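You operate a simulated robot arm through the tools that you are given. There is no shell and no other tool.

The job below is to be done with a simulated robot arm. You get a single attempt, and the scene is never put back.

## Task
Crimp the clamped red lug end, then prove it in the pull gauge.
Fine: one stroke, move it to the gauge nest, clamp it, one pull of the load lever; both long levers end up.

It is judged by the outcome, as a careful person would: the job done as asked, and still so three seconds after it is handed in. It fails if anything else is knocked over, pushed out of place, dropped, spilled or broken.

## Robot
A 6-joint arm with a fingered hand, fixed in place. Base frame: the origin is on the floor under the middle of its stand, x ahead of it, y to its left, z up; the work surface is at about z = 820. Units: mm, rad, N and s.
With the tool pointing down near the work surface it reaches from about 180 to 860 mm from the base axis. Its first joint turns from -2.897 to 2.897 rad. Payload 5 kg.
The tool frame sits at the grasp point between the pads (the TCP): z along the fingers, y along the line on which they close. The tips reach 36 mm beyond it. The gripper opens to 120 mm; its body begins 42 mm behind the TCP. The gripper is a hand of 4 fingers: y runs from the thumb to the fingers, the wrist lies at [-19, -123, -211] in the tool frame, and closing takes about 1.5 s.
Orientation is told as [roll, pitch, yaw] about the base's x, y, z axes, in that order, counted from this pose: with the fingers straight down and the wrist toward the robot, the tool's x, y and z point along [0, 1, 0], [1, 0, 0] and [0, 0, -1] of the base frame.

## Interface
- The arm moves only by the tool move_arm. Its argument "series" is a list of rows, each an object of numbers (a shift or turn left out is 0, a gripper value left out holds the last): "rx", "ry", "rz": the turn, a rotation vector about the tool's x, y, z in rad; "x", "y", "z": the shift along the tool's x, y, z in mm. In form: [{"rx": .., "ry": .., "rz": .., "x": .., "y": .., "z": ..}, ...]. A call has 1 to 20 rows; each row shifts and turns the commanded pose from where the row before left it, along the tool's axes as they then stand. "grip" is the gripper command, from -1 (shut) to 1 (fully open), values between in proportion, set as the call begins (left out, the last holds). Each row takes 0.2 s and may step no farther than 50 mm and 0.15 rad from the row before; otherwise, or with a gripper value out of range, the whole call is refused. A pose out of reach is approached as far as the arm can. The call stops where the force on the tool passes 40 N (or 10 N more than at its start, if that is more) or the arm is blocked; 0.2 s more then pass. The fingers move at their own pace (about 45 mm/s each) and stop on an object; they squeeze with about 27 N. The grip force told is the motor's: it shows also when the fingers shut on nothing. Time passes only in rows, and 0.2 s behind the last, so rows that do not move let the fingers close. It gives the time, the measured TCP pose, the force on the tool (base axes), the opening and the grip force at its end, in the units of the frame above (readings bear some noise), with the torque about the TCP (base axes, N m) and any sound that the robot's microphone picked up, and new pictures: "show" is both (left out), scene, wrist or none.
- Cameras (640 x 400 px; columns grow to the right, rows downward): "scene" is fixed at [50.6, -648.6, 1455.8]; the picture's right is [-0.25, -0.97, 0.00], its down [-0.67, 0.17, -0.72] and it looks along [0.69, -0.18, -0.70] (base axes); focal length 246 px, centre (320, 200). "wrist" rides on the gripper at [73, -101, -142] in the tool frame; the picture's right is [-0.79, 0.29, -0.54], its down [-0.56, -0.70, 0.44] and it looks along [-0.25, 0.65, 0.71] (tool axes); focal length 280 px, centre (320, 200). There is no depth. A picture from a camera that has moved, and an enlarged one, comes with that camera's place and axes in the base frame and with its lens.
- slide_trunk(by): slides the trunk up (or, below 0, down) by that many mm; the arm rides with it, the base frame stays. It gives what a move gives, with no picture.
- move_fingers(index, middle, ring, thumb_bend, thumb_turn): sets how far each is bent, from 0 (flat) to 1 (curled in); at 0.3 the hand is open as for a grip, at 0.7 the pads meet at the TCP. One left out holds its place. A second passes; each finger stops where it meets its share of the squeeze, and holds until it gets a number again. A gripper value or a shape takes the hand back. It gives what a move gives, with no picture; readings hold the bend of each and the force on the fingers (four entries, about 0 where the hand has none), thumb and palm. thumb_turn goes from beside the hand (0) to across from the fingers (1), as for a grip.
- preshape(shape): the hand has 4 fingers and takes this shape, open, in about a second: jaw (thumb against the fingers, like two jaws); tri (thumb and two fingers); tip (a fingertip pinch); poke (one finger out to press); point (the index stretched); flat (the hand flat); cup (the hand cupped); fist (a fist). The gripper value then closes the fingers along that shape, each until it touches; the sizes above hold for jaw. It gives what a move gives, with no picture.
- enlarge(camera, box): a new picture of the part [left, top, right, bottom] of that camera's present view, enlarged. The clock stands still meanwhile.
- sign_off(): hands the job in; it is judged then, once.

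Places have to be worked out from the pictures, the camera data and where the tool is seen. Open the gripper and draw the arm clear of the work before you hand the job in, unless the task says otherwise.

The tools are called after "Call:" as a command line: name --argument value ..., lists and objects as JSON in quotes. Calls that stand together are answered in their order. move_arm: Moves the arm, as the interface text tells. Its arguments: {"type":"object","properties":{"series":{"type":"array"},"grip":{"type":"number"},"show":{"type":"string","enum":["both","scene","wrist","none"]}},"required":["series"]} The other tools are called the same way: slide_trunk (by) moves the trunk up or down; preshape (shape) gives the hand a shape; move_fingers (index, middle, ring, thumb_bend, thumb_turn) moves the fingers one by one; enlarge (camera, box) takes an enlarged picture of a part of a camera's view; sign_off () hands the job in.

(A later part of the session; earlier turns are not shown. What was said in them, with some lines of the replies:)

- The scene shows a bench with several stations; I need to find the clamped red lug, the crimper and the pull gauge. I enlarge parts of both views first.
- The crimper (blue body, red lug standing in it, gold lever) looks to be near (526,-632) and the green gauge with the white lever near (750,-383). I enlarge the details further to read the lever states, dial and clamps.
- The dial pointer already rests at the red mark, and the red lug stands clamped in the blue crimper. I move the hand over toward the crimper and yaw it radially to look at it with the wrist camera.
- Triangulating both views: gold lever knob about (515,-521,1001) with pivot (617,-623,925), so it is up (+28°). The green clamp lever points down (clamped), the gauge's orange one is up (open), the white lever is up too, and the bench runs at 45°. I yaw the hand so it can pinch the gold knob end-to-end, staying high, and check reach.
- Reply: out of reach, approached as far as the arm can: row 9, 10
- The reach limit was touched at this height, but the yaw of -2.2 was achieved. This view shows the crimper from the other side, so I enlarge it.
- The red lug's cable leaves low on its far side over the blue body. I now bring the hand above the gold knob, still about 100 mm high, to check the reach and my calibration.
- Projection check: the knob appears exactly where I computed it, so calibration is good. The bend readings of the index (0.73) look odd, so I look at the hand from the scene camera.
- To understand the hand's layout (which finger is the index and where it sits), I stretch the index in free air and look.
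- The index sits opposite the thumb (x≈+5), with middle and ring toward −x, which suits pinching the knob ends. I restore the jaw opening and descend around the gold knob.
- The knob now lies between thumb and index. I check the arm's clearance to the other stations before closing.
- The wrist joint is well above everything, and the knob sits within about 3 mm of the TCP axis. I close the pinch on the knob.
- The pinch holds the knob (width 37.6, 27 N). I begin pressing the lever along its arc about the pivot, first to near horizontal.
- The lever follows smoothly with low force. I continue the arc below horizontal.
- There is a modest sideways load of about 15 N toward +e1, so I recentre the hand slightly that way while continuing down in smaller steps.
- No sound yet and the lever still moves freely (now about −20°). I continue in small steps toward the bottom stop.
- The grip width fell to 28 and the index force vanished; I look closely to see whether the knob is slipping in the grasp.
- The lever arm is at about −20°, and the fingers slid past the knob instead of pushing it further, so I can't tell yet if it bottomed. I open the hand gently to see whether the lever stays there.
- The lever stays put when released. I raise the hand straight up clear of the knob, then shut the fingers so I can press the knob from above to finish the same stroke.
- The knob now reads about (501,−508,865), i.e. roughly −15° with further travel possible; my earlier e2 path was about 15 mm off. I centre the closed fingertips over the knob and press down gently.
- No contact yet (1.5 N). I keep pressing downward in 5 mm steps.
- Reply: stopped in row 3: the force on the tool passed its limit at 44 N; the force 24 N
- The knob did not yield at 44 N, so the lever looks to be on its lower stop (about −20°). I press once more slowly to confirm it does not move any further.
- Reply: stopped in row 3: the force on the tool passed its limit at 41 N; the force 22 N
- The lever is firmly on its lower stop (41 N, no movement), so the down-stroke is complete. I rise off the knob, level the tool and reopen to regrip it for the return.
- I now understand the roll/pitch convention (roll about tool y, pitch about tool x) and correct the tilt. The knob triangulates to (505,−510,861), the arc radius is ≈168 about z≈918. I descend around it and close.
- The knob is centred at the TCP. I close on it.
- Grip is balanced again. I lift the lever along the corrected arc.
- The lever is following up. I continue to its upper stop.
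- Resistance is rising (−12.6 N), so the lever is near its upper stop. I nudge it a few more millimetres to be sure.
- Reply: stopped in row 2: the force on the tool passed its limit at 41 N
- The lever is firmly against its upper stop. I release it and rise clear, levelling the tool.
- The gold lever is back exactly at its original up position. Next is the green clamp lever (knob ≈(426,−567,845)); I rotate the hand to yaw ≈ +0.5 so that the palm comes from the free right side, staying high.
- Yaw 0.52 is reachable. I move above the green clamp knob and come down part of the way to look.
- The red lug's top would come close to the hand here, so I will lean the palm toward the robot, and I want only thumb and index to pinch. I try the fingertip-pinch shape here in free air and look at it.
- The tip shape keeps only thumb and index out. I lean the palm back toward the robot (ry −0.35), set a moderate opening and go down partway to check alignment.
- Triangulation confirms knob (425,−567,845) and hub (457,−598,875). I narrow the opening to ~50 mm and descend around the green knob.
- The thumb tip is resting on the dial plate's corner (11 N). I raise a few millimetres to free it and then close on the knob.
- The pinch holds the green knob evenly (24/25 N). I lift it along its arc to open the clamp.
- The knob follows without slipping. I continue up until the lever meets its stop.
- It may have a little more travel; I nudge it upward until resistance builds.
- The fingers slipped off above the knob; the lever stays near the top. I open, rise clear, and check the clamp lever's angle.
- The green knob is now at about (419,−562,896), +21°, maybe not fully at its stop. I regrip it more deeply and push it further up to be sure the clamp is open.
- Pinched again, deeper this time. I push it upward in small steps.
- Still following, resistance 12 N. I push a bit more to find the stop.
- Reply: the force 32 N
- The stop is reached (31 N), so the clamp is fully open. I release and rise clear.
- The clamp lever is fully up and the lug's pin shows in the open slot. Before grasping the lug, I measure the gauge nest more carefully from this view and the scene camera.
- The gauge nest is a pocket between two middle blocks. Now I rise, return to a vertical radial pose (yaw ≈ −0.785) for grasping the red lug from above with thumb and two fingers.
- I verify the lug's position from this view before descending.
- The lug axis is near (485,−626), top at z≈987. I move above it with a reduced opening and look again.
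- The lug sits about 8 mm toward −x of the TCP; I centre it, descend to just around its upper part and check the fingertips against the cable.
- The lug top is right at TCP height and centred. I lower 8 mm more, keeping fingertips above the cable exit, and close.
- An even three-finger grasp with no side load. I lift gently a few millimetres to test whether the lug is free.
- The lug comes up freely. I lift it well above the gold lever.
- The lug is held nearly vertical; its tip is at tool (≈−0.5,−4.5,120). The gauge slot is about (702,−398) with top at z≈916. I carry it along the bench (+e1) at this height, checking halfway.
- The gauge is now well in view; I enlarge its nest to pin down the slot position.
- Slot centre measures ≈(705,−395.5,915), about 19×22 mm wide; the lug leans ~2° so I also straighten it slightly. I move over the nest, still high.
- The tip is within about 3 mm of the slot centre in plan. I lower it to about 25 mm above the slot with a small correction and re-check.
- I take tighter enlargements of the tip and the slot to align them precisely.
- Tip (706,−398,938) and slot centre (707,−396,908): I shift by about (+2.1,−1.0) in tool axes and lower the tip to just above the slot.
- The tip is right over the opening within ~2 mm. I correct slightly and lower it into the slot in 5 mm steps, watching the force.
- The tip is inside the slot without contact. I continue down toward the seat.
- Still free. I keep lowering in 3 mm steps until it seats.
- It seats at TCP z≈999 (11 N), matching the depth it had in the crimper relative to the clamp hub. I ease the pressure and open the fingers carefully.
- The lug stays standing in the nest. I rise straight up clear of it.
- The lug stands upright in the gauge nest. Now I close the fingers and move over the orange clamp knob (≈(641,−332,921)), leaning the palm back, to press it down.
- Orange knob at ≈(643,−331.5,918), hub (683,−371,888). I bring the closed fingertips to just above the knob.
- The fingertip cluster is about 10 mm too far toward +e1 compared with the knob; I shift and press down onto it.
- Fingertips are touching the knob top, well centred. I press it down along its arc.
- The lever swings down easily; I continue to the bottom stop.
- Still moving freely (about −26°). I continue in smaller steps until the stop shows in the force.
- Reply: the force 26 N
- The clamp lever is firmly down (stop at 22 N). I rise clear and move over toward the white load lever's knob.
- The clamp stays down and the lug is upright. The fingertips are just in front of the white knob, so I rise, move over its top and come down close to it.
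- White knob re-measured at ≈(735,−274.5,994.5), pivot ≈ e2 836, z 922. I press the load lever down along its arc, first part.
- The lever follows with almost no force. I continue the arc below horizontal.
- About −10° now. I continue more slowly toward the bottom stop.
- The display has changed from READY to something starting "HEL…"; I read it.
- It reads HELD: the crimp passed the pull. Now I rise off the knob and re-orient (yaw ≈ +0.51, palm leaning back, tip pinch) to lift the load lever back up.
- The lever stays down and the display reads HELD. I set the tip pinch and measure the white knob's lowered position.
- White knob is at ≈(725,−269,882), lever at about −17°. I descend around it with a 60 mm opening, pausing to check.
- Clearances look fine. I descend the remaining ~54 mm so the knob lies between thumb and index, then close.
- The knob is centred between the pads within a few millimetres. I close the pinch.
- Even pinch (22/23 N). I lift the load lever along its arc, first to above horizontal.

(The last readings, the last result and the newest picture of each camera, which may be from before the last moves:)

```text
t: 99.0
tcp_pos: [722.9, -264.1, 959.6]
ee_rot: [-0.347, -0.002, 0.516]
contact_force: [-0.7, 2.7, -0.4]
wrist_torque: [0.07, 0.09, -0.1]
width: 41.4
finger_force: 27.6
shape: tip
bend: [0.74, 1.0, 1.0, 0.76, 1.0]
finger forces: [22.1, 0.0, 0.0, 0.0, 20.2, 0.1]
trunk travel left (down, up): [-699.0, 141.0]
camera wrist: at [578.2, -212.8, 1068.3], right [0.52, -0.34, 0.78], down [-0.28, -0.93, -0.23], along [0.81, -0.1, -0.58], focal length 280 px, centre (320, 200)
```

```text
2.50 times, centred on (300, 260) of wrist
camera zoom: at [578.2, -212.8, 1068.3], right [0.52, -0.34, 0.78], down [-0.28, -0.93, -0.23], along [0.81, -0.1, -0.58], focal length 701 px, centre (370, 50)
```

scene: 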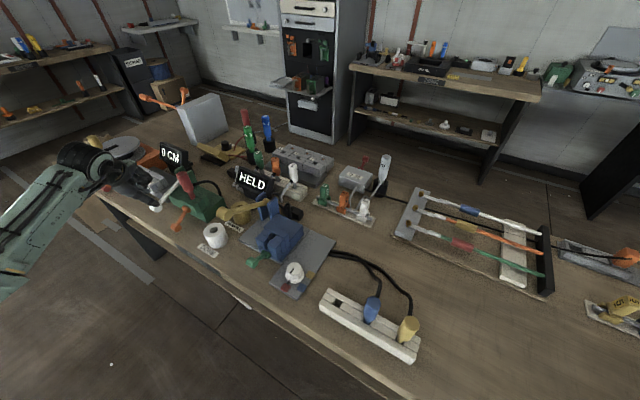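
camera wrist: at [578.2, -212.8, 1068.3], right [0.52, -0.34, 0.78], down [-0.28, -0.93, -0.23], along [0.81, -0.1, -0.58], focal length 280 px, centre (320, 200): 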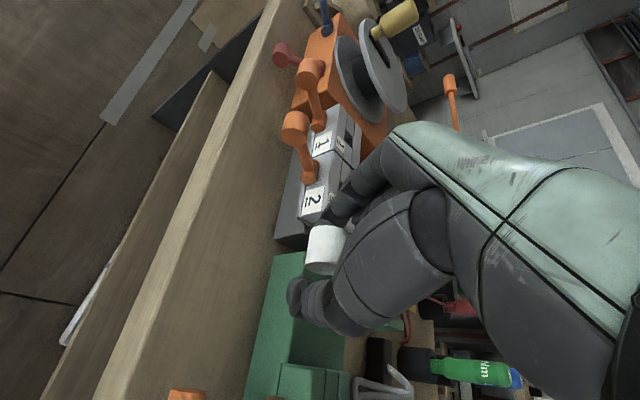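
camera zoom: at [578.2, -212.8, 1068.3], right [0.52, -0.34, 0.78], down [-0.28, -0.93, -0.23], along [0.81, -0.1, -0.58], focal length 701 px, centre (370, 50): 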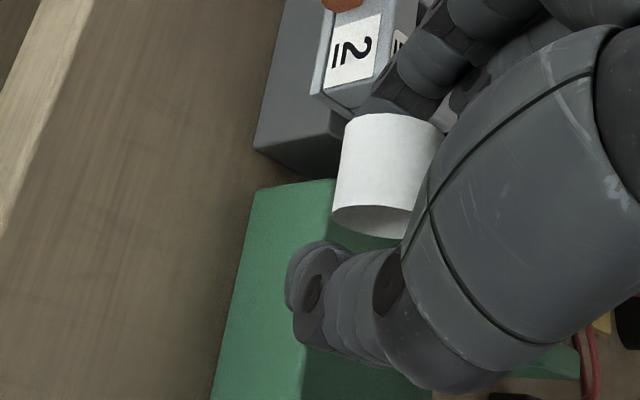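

The lever follows. I continue to the upper stop.

Call:
move_arm --series '[{"x": -9.6, "y": 1.1, "z": -14.2}, {"x": -9.4, "y": 1.4, "z": -11.1}, {"x": -8, "y": 1.3, "z": -7.6}]' --show "wrist"

Call:
enlarge --camera "wrist" --box '[200, 180, 400, 340]'

```text
t: 99.8
tcp_pos: [734.0, -275.4, 995.3]
ee_rot: [-0.345, 0.006, 0.514]
contact_force: [-3.7, 7.5, -12.6]
wrist_torque: [0.06, 0.18, 0.03]
width: 40.1
finger_force: 26.4
shape: tip
bend: [0.74, 1.0, 1.0, 0.76, 1.0]
finger forces: [24.4, 0.0, 0.0, 0.1, 23.1, 0.0]
trunk travel left (down, up): [-699.0, 141.0]
camera wrist: at [590.0, -223.7, 1105.2], right [0.53, -0.34, 0.78], down [-0.28, -0.93, -0.23], along [0.8, -0.1, -0.59], focal length 280 px, centre (320, 200)
```

wrist: 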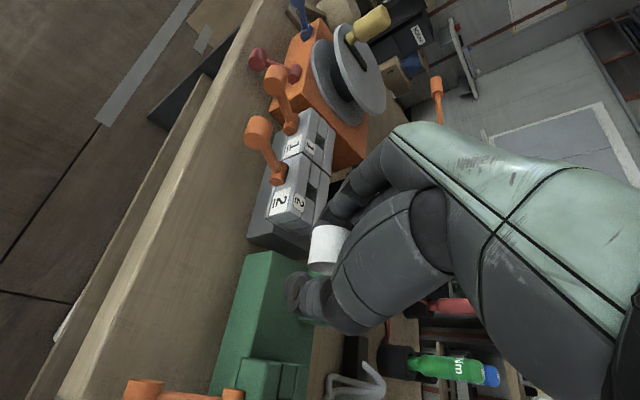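

```text
2.50 times, centred on (300, 260) of wrist
camera zoom: at [590.0, -223.7, 1105.2], right [0.53, -0.34, 0.78], down [-0.28, -0.93, -0.23], along [0.8, -0.1, -0.59], focal length 701 px, centre (370, 50)
```

zoom: 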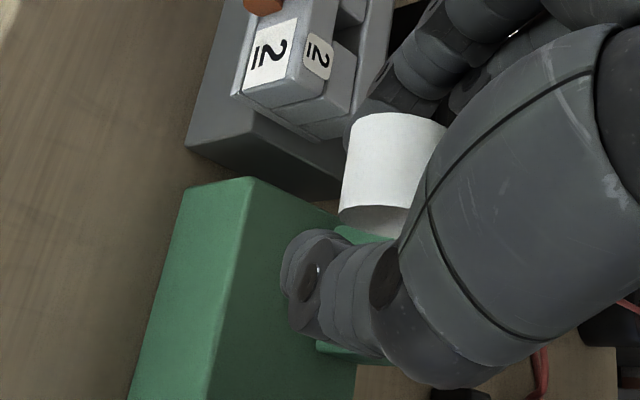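

Resistance is rising; I nudge a little further to confirm the upper stop.

Call:
move_arm --series '[{"x": -3.5, "y": 0.6, "z": -2.6}, {"x": -3, "y": 0.5, "z": -2.4}]' --show "wrist"

Call:
enlarge --camera "wrist" --box '[200, 180, 400, 340]'

```text
t: 100.4
tcp_pos: [737.4, -278.6, 998.1]
ee_rot: [-0.339, 0.01, 0.515]
contact_force: [-9.5, 10.0, -34.4]
wrist_torque: [0.08, 0.31, 0.07]
width: 39.0
finger_force: 27.2
shape: tip
bend: [0.74, 1.0, 1.0, 0.76, 0.98]
finger forces: [25.8, 0.0, 0.0, 0.1, 29.0, 0.0]
trunk travel left (down, up): [-699.0, 141.0]
camera wrist: at [593.5, -226.5, 1109.3], right [0.54, -0.35, 0.77], down [-0.28, -0.93, -0.23], along [0.8, -0.09, -0.6], focal length 280 px, centre (320, 200)
```

wrist: 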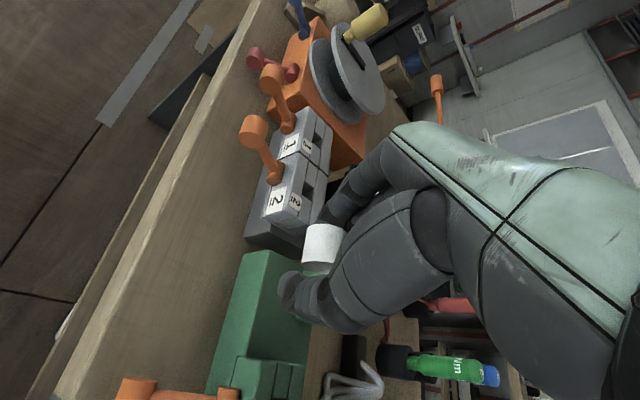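

```text
2.50 times, centred on (300, 260) of wrist
camera zoom: at [593.5, -226.5, 1109.3], right [0.54, -0.35, 0.77], down [-0.28, -0.93, -0.23], along [0.8, -0.09, -0.6], focal length 701 px, centre (370, 50)
```

zoom: 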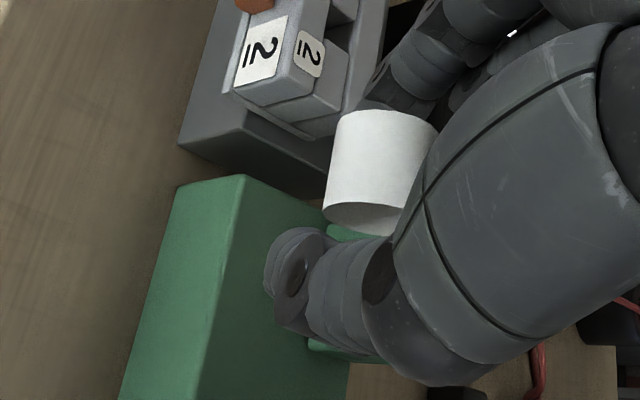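

The load lever is firmly at its upper stop. I relax the push, open the fingers and rise straight up.

Call:
move_arm --series '[{"x": 3, "y": -0.5, "z": 3}, {}, {}, {}, {}, {"x": -9.2, "z": -25.4}, {"x": -9.2, "z": -25.4}, {"x": -9.2, "z": -25.4}, {"x": -9.2, "z": -25.4}, {}]' --grip 0.3 --show "both"

Call:
enlarge --camera "scene" --box '[110, 140, 270, 240]'

Call:
enlarge --camera "scene" --box '[200, 150, 340, 240]'

```text
t: 102.6
tcp_pos: [737.2, -276.9, 1110.2]
ee_rot: [-0.35, 0.001, 0.512]
contact_force: [0.5, 0.5, 0.2]
wrist_torque: [0.0, -0.02, 0.0]
width: 77.4
finger_force: 0.1
shape: tip
bend: [0.29, 0.98, 0.99, 0.63, 1.0]
finger forces: [0.0, 0.0, 0.1, 0.0, 0.1, 0.0]
trunk travel left (down, up): [-699.0, 141.0]
camera wrist: at [591.9, -225.4, 1219.3], right [0.52, -0.34, 0.78], down [-0.28, -0.93, -0.22], along [0.81, -0.1, -0.58], focal length 280 px, centre (320, 200)
```

scene: 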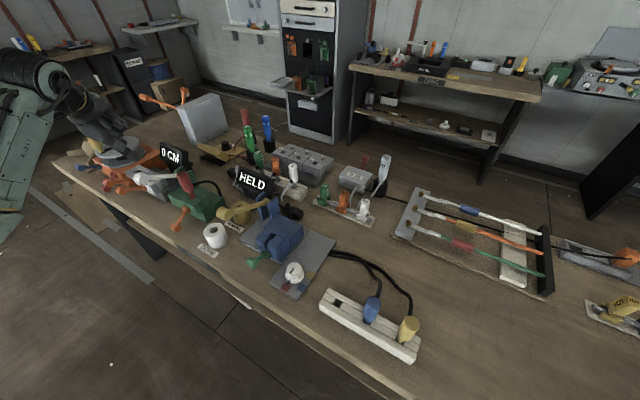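
wrist: 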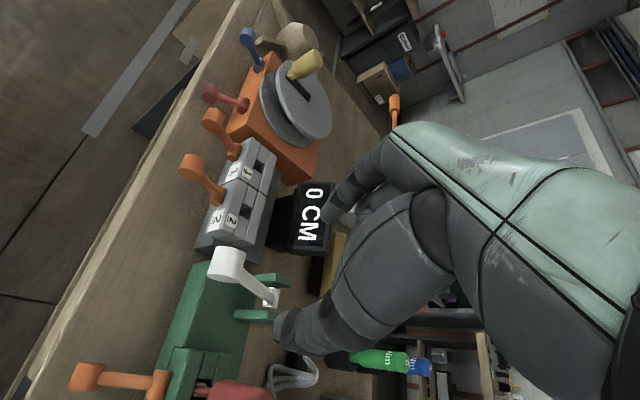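

```text
4.00 times, centred on (190, 190) of scene
camera zoom: at [50.6, -648.6, 1455.8], right [-0.25, -0.97, 0.0], down [-0.67, 0.17, -0.72], along [0.69, -0.18, -0.7], focal length 982 px, centre (840, 240)
```

zoom: 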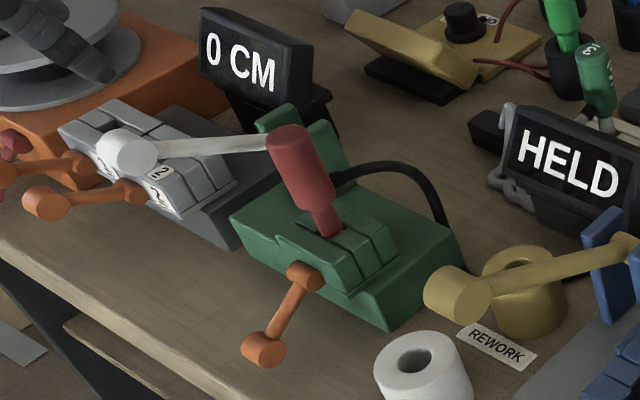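

```text
4.44 times, centred on (270, 195) of scene
camera zoom: at [50.6, -648.6, 1455.8], right [-0.25, -0.97, 0.0], down [-0.67, 0.17, -0.72], along [0.69, -0.18, -0.7], focal length 1092 px, centre (542, 222)
```

zoom: 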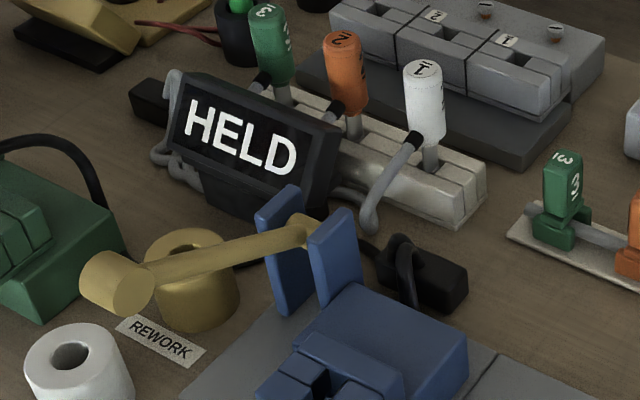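

Everything is as wanted: lug clamped in the gauge, display HELD, both long levers up. I open the hand fully and draw the arm up and back clear of the work.

Call:
move_arm --series '[{"x": -10.3, "z": -28.2}, {"x": -10.3, "z": -28.2}, {"x": -10.3, "z": -28.2}, {"x": -10.3, "z": -28.2}, {"ry": 0.117}, {"ry": 0.117}, {"ry": 0.116}, {"rz": 0.129}, {"rz": 0.129}, {"rz": 0.129}, {"rz": 0.129}, {"y": -40}, {"y": -40}, {"y": -40}, {"y": -40}, {}]' --grip 1 --show "both"

Call:
enlarge --camera "scene" --box '[60, 130, 340, 300]'

```text
t: 106.0
tcp_pos: [607.7, -291.5, 1198.2]
ee_rot: [0.0, -0.003, -0.002]
contact_force: [-0.3, 0.2, 0.1]
wrist_torque: [-0.03, 0.04, 0.0]
width: 119.4
finger_force: 0.0
shape: tip
bend: [0.3, 0.98, 0.99, 0.3, 0.98]
finger forces: [0.1, 0.0, 0.1, 0.0, 0.0, 0.0]
out of reach, approached as far as the arm can: row 14, 15
trunk travel left (down, up): [-699.0, 141.0]
camera wrist: at [507.1, -218.4, 1340.8], right [0.28, -0.79, 0.54], down [-0.7, -0.56, -0.45], along [0.65, -0.25, -0.71], focal length 280 px, centre (320, 200)
```

scene: 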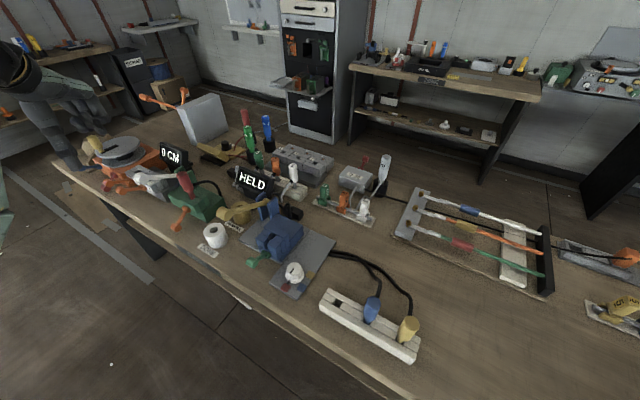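
wrist: 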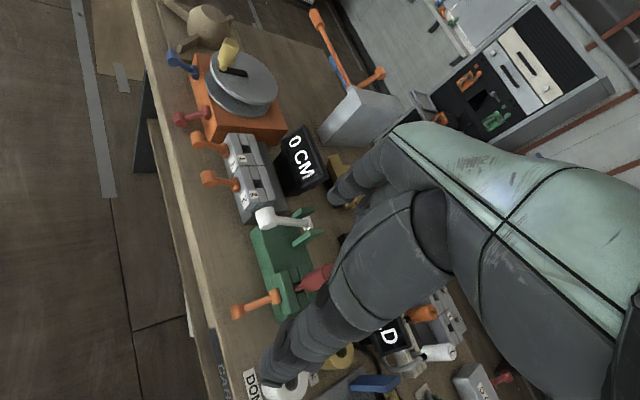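

```text
2.29 times, centred on (200, 215) of scene
camera zoom: at [50.6, -648.6, 1455.8], right [-0.25, -0.97, 0.0], down [-0.67, 0.17, -0.72], along [0.69, -0.18, -0.7], focal length 561 px, centre (594, 166)
```

zoom: 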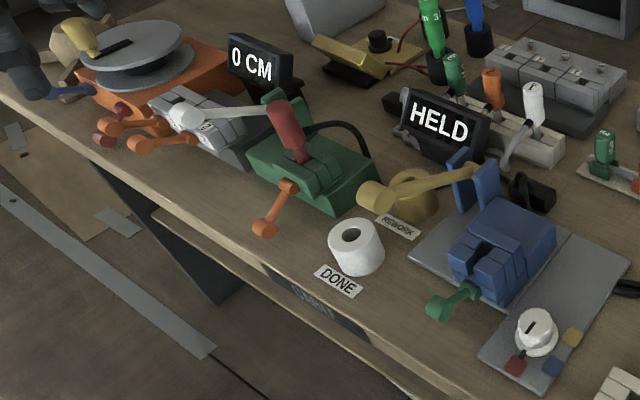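

The final picture shows the red lug clamped in the gauge, orange clamp down, HELD on the display, both long levers up, nothing else moved, and the open hand well clear above the bench front. I hand the job in.

Call:
sign_off

```text
The job is handed in.
```

The red lug is crimped and it passed the pull test. The gauge display changed from READY to HELD and still reads HELD.

- **Crimp:** The dial was already on red. I took the gold lever down once to its stop and back up to its stop. My grip slipped partway down, so I finished that same down-stroke by pressing the knob from above; the lever was not raised in between. There was no click or other sound at the bottom.
- **Transfer:** I opened the crimper's green clamp, moved the lug to the gauge nest and clamped it there with the orange lever down.
- **Pull:** I took the white load lever down once and returned it to its upper stop. HELD came up during the down travel, so I didn't push on to the bottom stop.
- **Final state:** Both long levers are up and the lug is standing clamped in the gauge. The crimper's green clamp is left open. Nothing else looked moved in the last picture, and the hand is open and clear of the bench.
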